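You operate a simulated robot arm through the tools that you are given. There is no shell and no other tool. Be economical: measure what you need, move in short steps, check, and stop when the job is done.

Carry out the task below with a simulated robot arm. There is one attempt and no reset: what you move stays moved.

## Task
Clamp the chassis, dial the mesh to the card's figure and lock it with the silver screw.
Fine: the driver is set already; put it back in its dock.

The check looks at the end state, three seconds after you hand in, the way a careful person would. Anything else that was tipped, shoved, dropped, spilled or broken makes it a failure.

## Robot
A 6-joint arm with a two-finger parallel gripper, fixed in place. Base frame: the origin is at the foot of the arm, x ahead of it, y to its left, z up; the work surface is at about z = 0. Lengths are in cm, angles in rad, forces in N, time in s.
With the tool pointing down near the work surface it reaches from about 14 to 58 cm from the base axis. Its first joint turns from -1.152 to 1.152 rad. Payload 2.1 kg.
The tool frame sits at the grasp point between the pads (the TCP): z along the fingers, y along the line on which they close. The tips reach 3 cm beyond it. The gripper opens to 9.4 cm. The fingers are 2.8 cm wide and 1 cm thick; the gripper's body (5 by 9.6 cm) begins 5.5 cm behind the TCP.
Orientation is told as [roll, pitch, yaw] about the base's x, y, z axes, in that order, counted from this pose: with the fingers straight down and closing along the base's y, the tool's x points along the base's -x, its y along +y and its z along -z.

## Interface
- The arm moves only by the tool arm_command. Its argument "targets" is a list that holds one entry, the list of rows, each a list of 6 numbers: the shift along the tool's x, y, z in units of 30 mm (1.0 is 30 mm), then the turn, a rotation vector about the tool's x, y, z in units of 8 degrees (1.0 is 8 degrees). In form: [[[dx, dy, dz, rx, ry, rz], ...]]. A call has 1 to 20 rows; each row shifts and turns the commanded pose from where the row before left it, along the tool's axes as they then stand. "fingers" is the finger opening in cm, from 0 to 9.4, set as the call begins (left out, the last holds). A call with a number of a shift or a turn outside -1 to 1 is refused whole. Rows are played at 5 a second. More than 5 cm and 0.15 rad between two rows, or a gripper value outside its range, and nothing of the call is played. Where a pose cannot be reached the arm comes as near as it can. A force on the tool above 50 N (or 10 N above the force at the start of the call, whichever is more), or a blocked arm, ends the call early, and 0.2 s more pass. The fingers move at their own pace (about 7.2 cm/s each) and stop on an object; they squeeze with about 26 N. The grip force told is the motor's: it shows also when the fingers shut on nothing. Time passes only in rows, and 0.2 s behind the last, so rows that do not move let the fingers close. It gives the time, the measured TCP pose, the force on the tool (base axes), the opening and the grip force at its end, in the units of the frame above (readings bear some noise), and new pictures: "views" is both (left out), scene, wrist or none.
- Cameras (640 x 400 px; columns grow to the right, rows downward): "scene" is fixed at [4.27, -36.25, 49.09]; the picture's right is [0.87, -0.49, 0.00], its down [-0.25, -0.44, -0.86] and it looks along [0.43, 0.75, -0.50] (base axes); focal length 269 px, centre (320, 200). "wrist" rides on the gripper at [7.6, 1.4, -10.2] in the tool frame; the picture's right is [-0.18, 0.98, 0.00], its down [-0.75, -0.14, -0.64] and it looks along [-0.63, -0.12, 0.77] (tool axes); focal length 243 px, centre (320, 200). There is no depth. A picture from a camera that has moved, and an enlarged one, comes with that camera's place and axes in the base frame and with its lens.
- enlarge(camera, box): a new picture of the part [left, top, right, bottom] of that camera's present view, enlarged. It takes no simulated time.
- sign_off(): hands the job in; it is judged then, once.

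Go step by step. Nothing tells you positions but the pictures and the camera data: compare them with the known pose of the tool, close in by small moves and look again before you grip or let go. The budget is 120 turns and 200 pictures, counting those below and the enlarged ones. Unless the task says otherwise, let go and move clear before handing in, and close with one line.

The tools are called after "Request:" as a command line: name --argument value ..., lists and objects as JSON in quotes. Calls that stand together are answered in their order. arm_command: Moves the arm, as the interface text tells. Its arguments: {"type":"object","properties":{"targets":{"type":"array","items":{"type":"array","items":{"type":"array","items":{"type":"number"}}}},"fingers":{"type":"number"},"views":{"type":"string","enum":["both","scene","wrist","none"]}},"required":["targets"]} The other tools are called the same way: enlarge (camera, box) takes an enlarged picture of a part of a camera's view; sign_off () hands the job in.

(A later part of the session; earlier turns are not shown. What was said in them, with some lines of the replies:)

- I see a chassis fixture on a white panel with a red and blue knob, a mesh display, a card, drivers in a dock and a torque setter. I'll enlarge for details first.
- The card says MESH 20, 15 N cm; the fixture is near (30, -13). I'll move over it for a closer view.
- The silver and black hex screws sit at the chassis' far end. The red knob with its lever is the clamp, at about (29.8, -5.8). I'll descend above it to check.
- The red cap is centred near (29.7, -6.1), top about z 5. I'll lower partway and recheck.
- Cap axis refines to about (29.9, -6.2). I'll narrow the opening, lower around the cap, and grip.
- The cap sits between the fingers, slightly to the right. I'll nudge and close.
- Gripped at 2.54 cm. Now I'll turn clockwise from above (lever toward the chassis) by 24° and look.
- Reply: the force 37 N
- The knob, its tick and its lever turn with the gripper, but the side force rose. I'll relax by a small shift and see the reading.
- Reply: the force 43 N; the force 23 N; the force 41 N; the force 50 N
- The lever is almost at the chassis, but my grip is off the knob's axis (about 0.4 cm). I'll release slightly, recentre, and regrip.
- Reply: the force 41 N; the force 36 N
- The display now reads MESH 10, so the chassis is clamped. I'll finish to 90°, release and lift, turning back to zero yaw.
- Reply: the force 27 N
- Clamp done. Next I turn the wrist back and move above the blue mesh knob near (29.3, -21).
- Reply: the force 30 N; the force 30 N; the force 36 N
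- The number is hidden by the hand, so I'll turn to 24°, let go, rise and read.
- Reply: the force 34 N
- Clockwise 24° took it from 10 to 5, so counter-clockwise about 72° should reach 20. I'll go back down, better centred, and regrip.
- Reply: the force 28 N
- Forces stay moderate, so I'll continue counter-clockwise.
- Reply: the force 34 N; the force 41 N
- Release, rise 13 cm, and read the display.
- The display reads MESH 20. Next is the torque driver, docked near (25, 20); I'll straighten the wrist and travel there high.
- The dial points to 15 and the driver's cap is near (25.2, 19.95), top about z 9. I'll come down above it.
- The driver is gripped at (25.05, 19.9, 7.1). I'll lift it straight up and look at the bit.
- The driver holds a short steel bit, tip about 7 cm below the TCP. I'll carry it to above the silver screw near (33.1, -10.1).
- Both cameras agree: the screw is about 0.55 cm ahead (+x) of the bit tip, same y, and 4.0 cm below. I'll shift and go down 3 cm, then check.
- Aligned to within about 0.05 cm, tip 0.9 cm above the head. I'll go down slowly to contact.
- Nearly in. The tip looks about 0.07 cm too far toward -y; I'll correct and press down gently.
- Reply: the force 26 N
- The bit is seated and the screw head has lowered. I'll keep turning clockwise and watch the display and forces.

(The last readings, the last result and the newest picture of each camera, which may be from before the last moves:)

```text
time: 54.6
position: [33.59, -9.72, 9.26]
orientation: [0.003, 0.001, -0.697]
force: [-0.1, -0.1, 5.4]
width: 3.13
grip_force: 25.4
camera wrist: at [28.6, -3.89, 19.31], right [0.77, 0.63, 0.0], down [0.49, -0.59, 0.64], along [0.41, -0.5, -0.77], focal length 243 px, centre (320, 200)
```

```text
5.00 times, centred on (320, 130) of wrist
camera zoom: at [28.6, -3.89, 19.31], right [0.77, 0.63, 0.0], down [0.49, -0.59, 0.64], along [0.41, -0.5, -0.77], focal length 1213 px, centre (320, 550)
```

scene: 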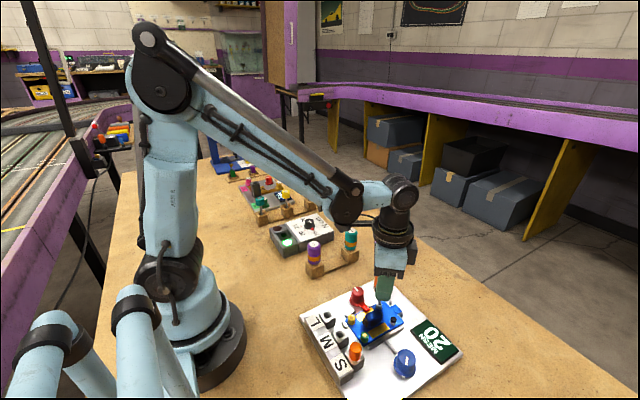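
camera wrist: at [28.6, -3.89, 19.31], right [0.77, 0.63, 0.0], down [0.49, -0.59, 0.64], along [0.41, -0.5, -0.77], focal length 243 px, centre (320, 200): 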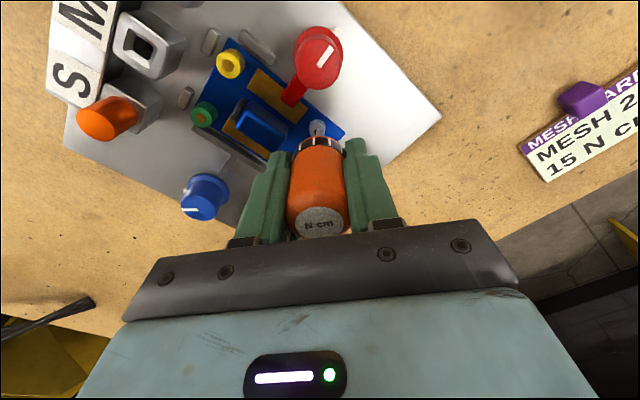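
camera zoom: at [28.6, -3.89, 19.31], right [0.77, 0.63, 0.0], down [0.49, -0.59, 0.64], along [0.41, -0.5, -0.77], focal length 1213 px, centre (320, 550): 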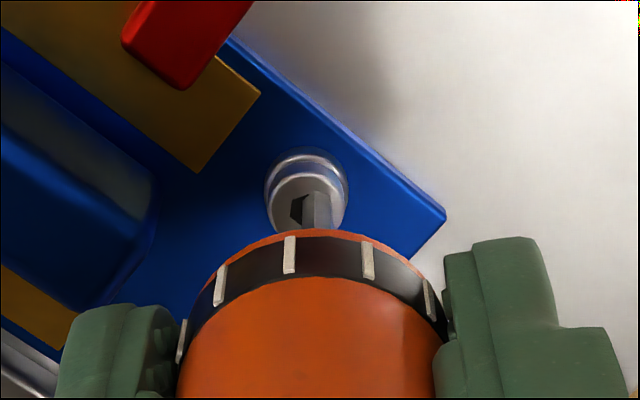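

The green lamp on the torque box seems to be lit; I'll check.

Request:
enlarge --camera "scene" --box '[260, 200, 350, 265]'

Request:
enlarge --camera "scene" --box '[370, 280, 420, 320]'

```text
6.15 times, centred on (305, 232) of scene
camera zoom: at [4.27, -36.25, 49.09], right [0.87, -0.49, 0.0], down [-0.25, -0.44, -0.86], along [0.43, 0.75, -0.5], focal length 1654 px, centre (412, 0)
```

zoom: 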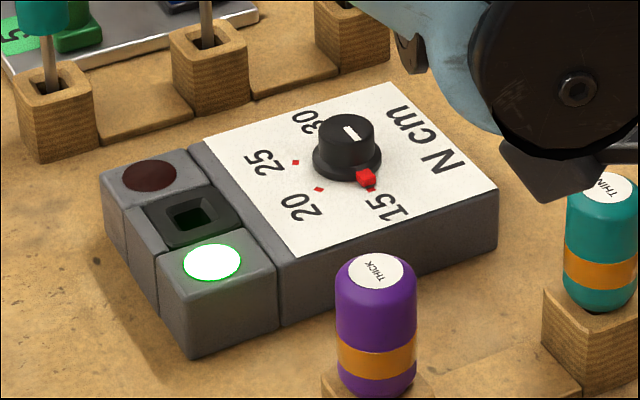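

```text
10.00 times, centred on (395, 300) of scene
camera zoom: at [4.27, -36.25, 49.09], right [0.87, -0.49, 0.0], down [-0.25, -0.44, -0.86], along [0.43, 0.75, -0.5], focal length 2687 px, centre (-430, -800)
```

zoom: 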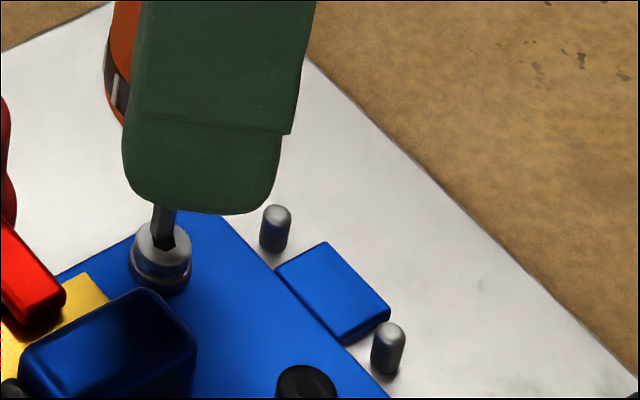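

The green lamp is on: the screw reached torque. I'll lift straight off, turn the wrist back and look.

Request:
arm_command --targets '[[[0, 0, -0.3, 0, 0, 0], [0, 0, -0.8, 0, 0, 0], [0, 0, -0.9, 0, 0, 0], [0, 0, -0.9, 0, 0, 0], [0, 0, 0, 0, 0, -1], [0, 0, 0, 0, 0, -1], [0, 0, 0, 0, 0, -1], [0, 0, 0, 0, 0, -1], [0, 0, 0, 0, 0, -1], [0, 0, 0, 0, 0, 0]]]' --views "both"

Request:
enlarge --camera "scene" --box '[330, 260, 470, 370]'

Request:
enlarge --camera "scene" --box '[260, 200, 350, 265]'

```text
time: 56.8
position: [33.64, -9.81, 18.03]
orientation: [0.001, -0.001, 0.004]
force: [-0.8, 0.8, -1.4]
width: 3.17
grip_force: 25.8
camera wrist: at [25.93, -8.54, 28.04], right [0.18, 0.98, 0.0], down [0.75, -0.14, 0.64], along [0.63, -0.12, -0.77], focal length 243 px, centre (320, 200)
```

scene: 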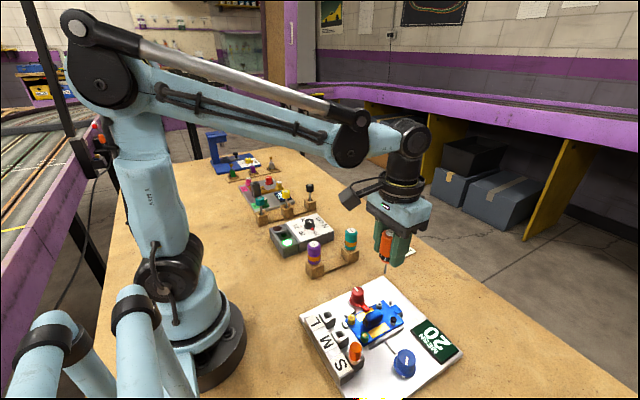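
wrist: 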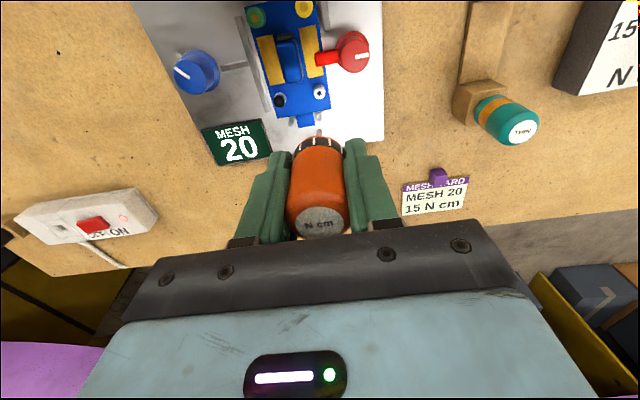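

```text
3.64 times, centred on (400, 315) of scene
camera zoom: at [4.27, -36.25, 49.09], right [0.87, -0.49, 0.0], down [-0.25, -0.44, -0.86], along [0.43, 0.75, -0.5], focal length 977 px, centre (29, -218)
```

zoom: 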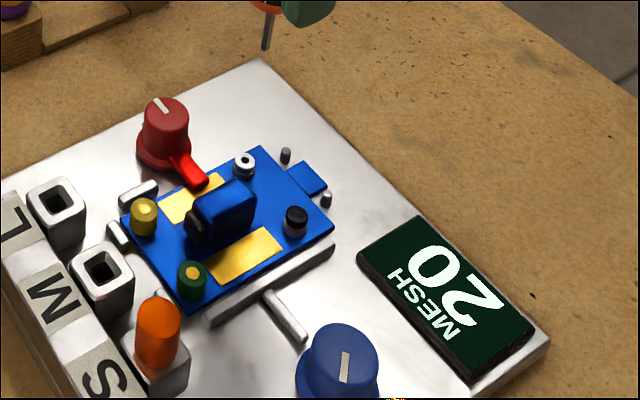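

```text
6.15 times, centred on (305, 232) of scene
camera zoom: at [4.27, -36.25, 49.09], right [0.87, -0.49, 0.0], down [-0.25, -0.44, -0.86], along [0.43, 0.75, -0.5], focal length 1654 px, centre (412, 0)
```

zoom: 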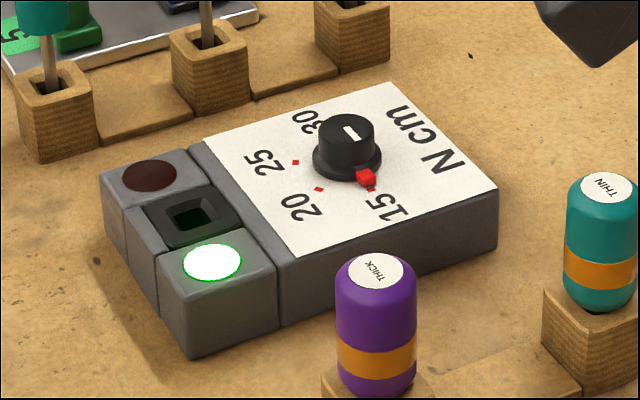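

The screw is down, MESH stays 20 and the lamp is green. I'll carry the driver back above its dock.

Request:
arm_command --targets '[[[0, 0, -0.5, 0, 0, 0], [0.236, 0.825, 0, 0, 0, 0], [0.236, 0.825, 0, 0, 0, 0], [0.236, 0.825, 0, 0, 0, 0], [0.236, 0.825, 0, 0, 0, 0], [0.236, 0.825, 0, 0, 0, 0], [0.236, 0.825, 0, 0, 0, 0], [0.236, 0.825, 0, 0, 0, 0], [0.236, 0.825, 0, 0, 0, 0], [0.236, 0.825, 0, 0, 0, 0], [0.236, 0.825, 0, 0, 0, 0], [0.236, 0.825, 0, 0, 0, 0], [0.236, 0.825, 0, 0, 0, 0], [0, 0, 0.8, 0, 0, 0], [0, 0, 0.8, 0, 0, 0], [0, 0, 0, 0, 0, 0], [0, 0, 0, 0, 0, 0]]]' --views "both"

Request:
enlarge --camera "wrist" --box '[260, 70, 380, 166]'

Request:
enlarge --camera "scene" --box '[250, 180, 330, 260]'

```text
time: 60.4
position: [24.79, 19.91, 14.6]
orientation: [-0.001, 0.0, 0.002]
force: [0.4, -0.8, -1.8]
width: 3.15
grip_force: 26.1
camera wrist: at [17.24, 21.16, 24.61], right [0.18, 0.98, 0.0], down [0.75, -0.14, 0.64], along [0.63, -0.12, -0.77], focal length 243 px, centre (320, 200)
```

scene: 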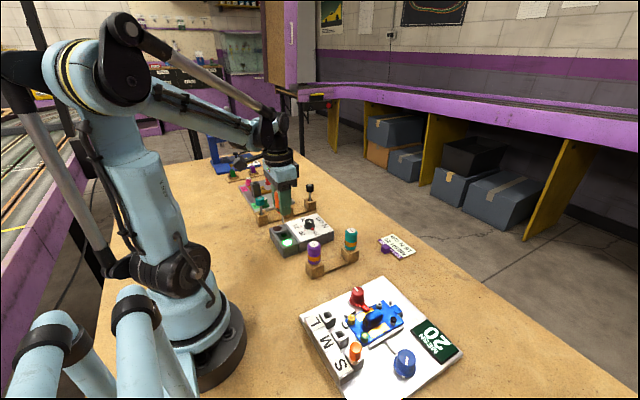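
wrist: 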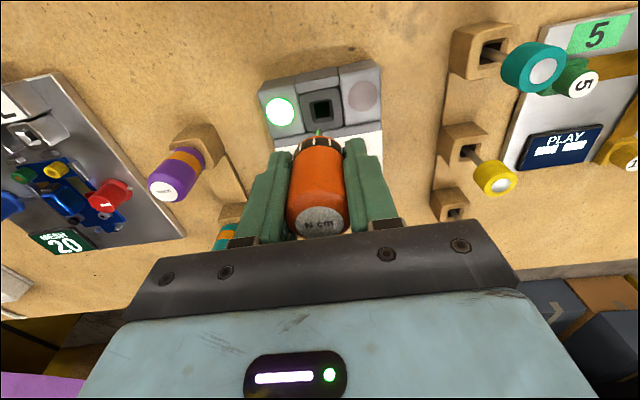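

```text
4.17 times, centred on (320, 118) of wrist
camera zoom: at [17.24, 21.16, 24.61], right [0.18, 0.98, 0.0], down [0.75, -0.14, 0.64], along [0.63, -0.12, -0.77], focal length 1011 px, centre (320, 542)
```

zoom: 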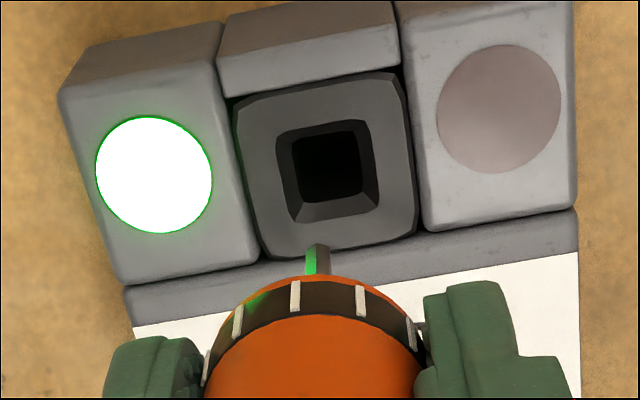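

```text
5.00 times, centred on (290, 220) of scene
camera zoom: at [4.27, -36.25, 49.09], right [0.87, -0.49, 0.0], down [-0.25, -0.44, -0.86], along [0.43, 0.75, -0.5], focal length 1344 px, centre (470, 100)
```

zoom: 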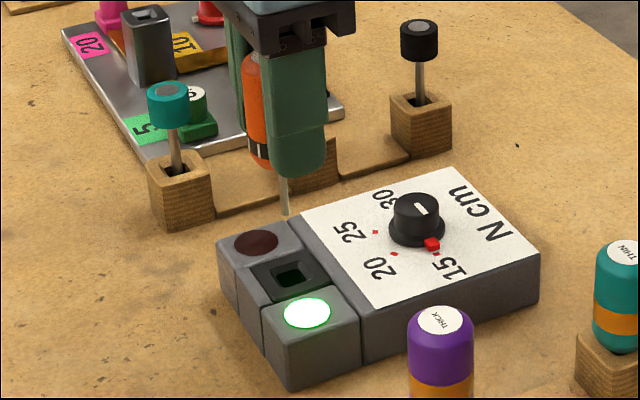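

Tip is about 0.2 cm short in x and 0.12 cm in y of the dock hole centre. I'll correct and lower partway.

Request:
arm_command --targets '[[[-0.067, 0.04, 0, 0, 0, 0], [0, 0, 0.6, 0, 0, 0], [0, 0, 0.5, 0, 0, 0], [0, 0, 0, 0, 0, 0]]]' --views "wrist"

Request:
enlarge --camera "wrist" --box '[260, 70, 380, 166]'

Request:
enlarge --camera "scene" --box '[250, 190, 330, 260]'

```text
time: 61.4
position: [25.22, 20.1, 11.34]
orientation: [0.0, -0.001, 0.001]
force: [0.0, 0.5, -2.0]
width: 3.11
grip_force: 26.4
camera wrist: at [17.49, 21.41, 21.4], right [0.18, 0.98, 0.0], down [0.75, -0.14, 0.64], along [0.63, -0.12, -0.77], focal length 243 px, centre (320, 200)
```

wrist: 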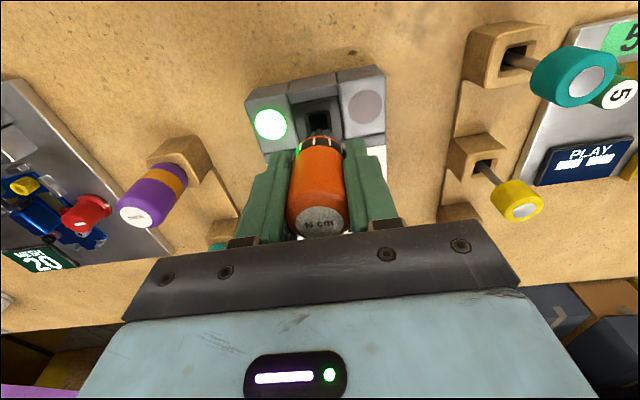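

```text
4.17 times, centred on (320, 118) of wrist
camera zoom: at [17.49, 21.41, 21.4], right [0.18, 0.98, 0.0], down [0.75, -0.14, 0.64], along [0.63, -0.12, -0.77], focal length 1011 px, centre (320, 542)
```

zoom: 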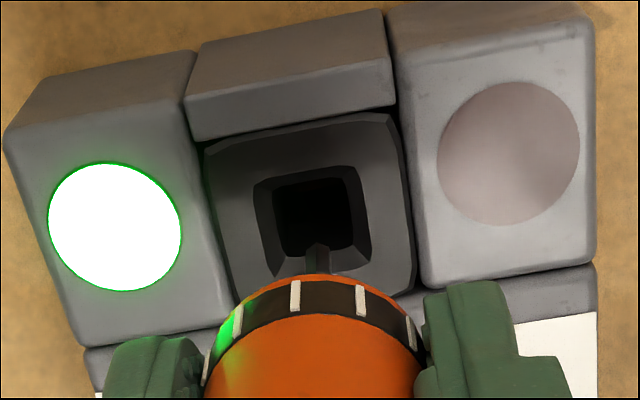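

```text
5.71 times, centred on (290, 225) of scene
camera zoom: at [4.27, -36.25, 49.09], right [0.87, -0.49, 0.0], down [-0.25, -0.44, -0.86], along [0.43, 0.75, -0.5], focal length 1535 px, centre (491, 57)
```

zoom: 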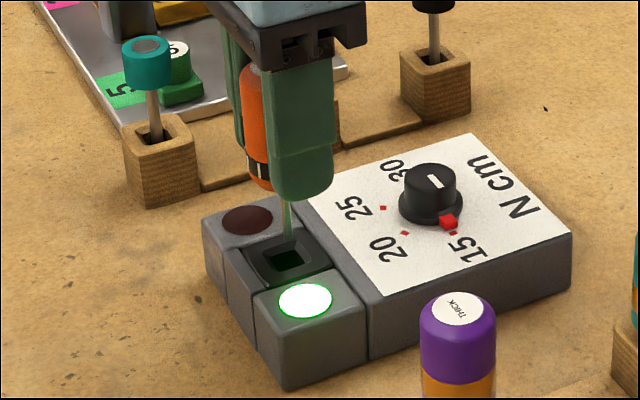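

Request:
arm_command --targets '[[[0.033, -0.035, 0, 0, 0, 0], [0, 0, 0.4, 0, 0, 0], [0, 0, 0.4, 0, 0, 0], [0, 0, 0, 0, 0, 0]]]' --views "wrist"

Request:
enlarge --camera "wrist" --box '[260, 70, 380, 166]'

Request:
enlarge --camera "scene" --box '[250, 190, 330, 260]'

```text
time: 62.4
position: [25.06, 19.93, 8.85]
orientation: [-0.001, -0.001, 0.002]
force: [0.0, -0.6, -1.5]
width: 3.12
grip_force: 26.1
camera wrist: at [17.38, 21.27, 19.01], right [0.18, 0.98, 0.0], down [0.75, -0.14, 0.64], along [0.63, -0.12, -0.77], focal length 243 px, centre (320, 200)
```

wrist: 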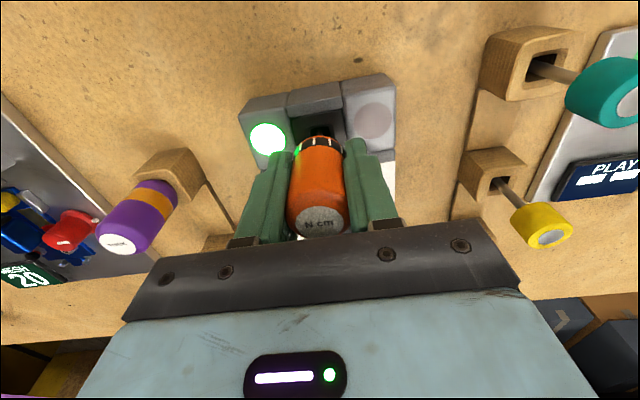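

```text
4.17 times, centred on (320, 118) of wrist
camera zoom: at [17.38, 21.27, 19.01], right [0.18, 0.98, 0.0], down [0.75, -0.14, 0.64], along [0.63, -0.12, -0.77], focal length 1011 px, centre (320, 542)
```

zoom: 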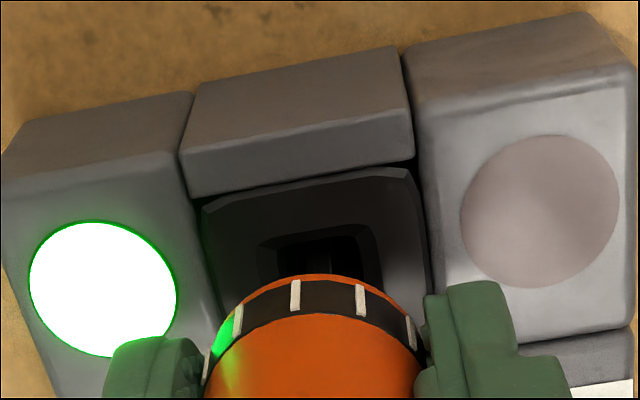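

```text
5.71 times, centred on (290, 225) of scene
camera zoom: at [4.27, -36.25, 49.09], right [0.87, -0.49, 0.0], down [-0.25, -0.44, -0.86], along [0.43, 0.75, -0.5], focal length 1535 px, centre (491, 57)
```

zoom: 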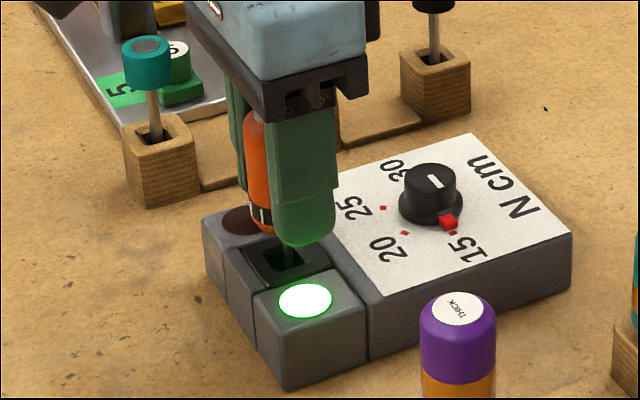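

The bit is inside the dock hole. I'll lower to the original seating height, watching force.

Request:
arm_command --targets '[[[0, 0, 0.3, 0, 0, 0], [0, 0, 0.2, 0, 0, 0], [0, 0, 0, 0, 0, 0]]]' --views "none"

Request:
arm_command --targets '[[[0, 0, 0.04, 0, 0, 0], [0, 0, 0.03, 0, 0, 0], [0, 0, 0, 0, 0, 0]]]' --views "both"

Request:
enlarge --camera "wrist" --box '[230, 70, 430, 230]'

Request:
enlarge --camera "scene" --box '[250, 190, 330, 260]'

```text
time: 63.2
position: [25.12, 19.87, 7.52]
orientation: [0.001, -0.001, 0.001]
force: [0.1, 0.5, -2.2]
width: 3.13
grip_force: 26.6
```

```text
time: 64.0
position: [25.21, 19.85, 7.25]
orientation: [0.0, 0.0, 0.003]
force: [-0.8, -0.2, -1.1]
width: 3.11
grip_force: 25.7
camera wrist: at [17.4, 21.23, 17.32], right [0.18, 0.98, 0.0], down [0.75, -0.14, 0.64], along [0.63, -0.12, -0.77], focal length 243 px, centre (320, 200)
```

scene: 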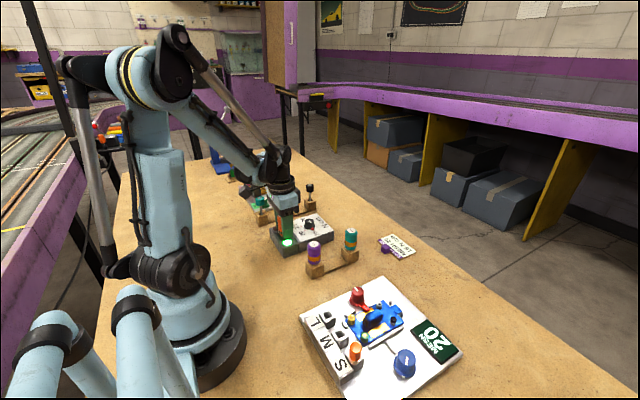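
wrist: 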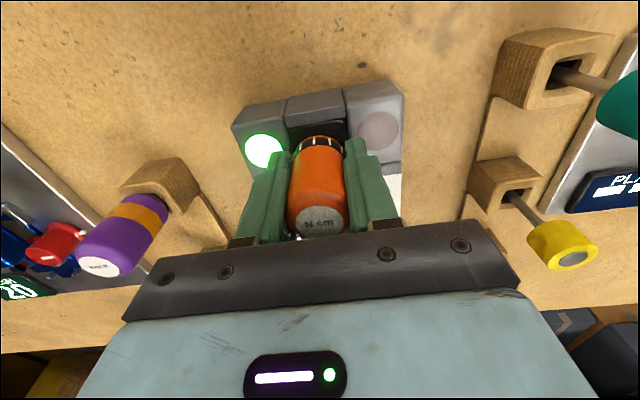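

```text
2.50 times, centred on (330, 150) of wrist
camera zoom: at [17.4, 21.23, 17.32], right [0.18, 0.98, 0.0], down [0.75, -0.14, 0.64], along [0.63, -0.12, -0.77], focal length 606 px, centre (295, 325)
```

zoom: 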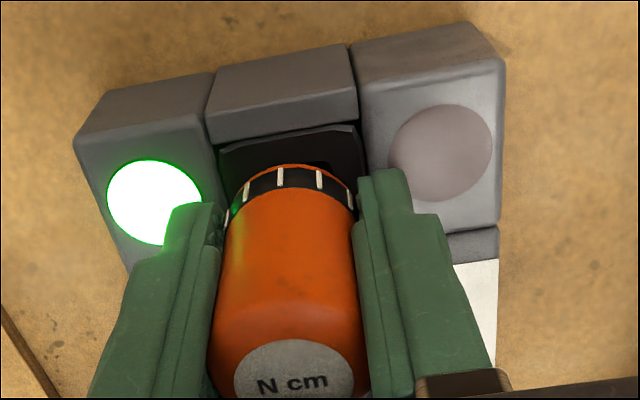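

```text
5.71 times, centred on (290, 225) of scene
camera zoom: at [4.27, -36.25, 49.09], right [0.87, -0.49, 0.0], down [-0.25, -0.44, -0.86], along [0.43, 0.75, -0.5], focal length 1535 px, centre (491, 57)
```

zoom: 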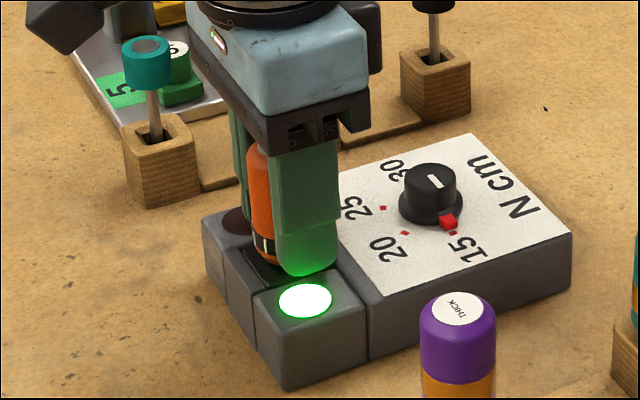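

Request:
arm_command --targets '[[[0, 0, 0.05, 0, 0, 0], [0, 0, 0.03, 0, 0, 0], [0, 0, 0, 0, 0, 0]]]' --views "none"

```text
time: 64.8
position: [25.21, 19.9, 7.05]
orientation: [0.0, 0.0, 0.0]
force: [-1.0, -1.0, 14.4]
width: 3.16
grip_force: 25.9
```

Contact at z 7.05, so it is seated. I'll open the fingers and rise.

Request:
arm_command --targets '[[[0, 0, 0, 0, 0, 0], [0, 0, 0, 0, 0, 0], [0, 0, 0, 0, 0, 0], [0, 0, -0.5, 0, 0, 0], [0, 0, -0.9, 0, 0, 0], [0, 0, -0.9, 0, 0, 0], [0, 0, -0.9, 0, 0, 0], [0, 0, -0.9, 0, 0, 0], [0, 0, 0, 0, 0, 0]]]' --views "both" --fingers 5.5

Request:
enlarge --camera "scene" --box '[250, 190, 350, 270]'

Request:
enlarge --camera "scene" --box '[290, 260, 480, 400]'

Request:
enlarge --camera "wrist" --box '[230, 40, 430, 200]'

```text
time: 66.8
position: [25.24, 19.65, 19.34]
orientation: [0.001, 0.0, 0.001]
force: [-0.9, 0.0, -0.4]
width: 5.5
grip_force: 0.0
camera wrist: at [17.45, 21.05, 29.37], right [0.18, 0.98, 0.0], down [0.75, -0.14, 0.64], along [0.63, -0.12, -0.77], focal length 243 px, centre (320, 200)
```

scene: 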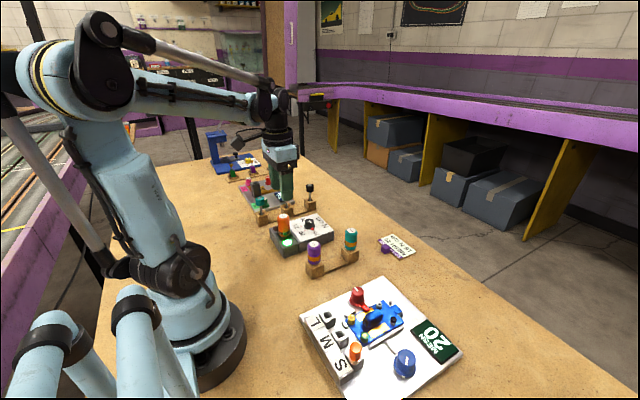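
wrist: 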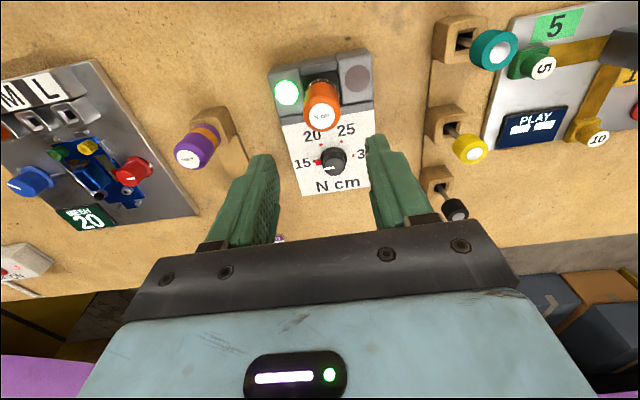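

```text
5.00 times, centred on (300, 230) of scene
camera zoom: at [4.27, -36.25, 49.09], right [0.87, -0.49, 0.0], down [-0.25, -0.44, -0.86], along [0.43, 0.75, -0.5], focal length 1344 px, centre (420, 50)
```

zoom: 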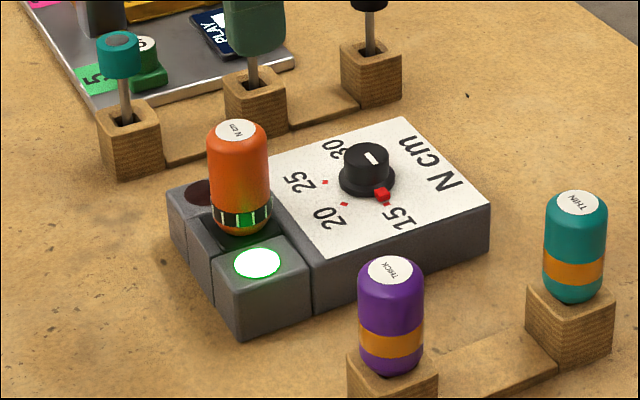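

```text
2.86 times, centred on (385, 330) of scene
camera zoom: at [4.27, -36.25, 49.09], right [0.87, -0.49, 0.0], down [-0.25, -0.44, -0.86], along [0.43, 0.75, -0.5], focal length 768 px, centre (134, -171)
```

zoom: 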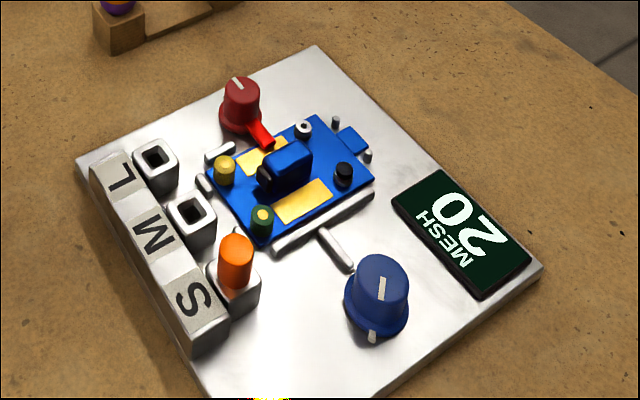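

```text
2.50 times, centred on (330, 120) of wrist
camera zoom: at [17.45, 21.05, 29.37], right [0.18, 0.98, 0.0], down [0.75, -0.14, 0.64], along [0.63, -0.12, -0.77], focal length 606 px, centre (295, 400)
```

zoom: 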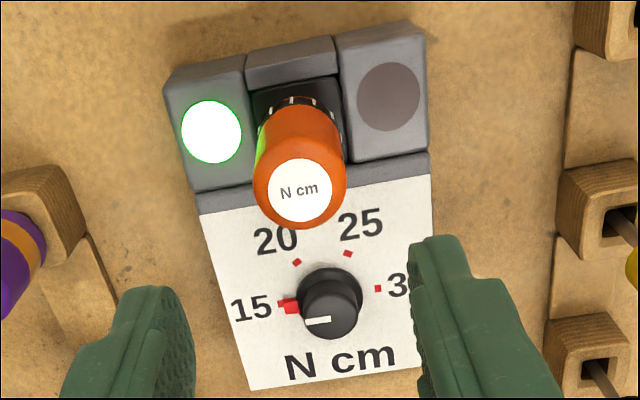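

The driver stands upright in its dock, the clamp lever is over the chassis, the display reads MESH 20 and the green lamp is lit. The arm is clear, so I'm handing in.

Request:
sign_off

```text
The job is handed in.
```

The chassis is clamped, the mesh reads 20, the silver screw is locked at 15 N cm with the green lamp lit, and the driver is back in its dock.
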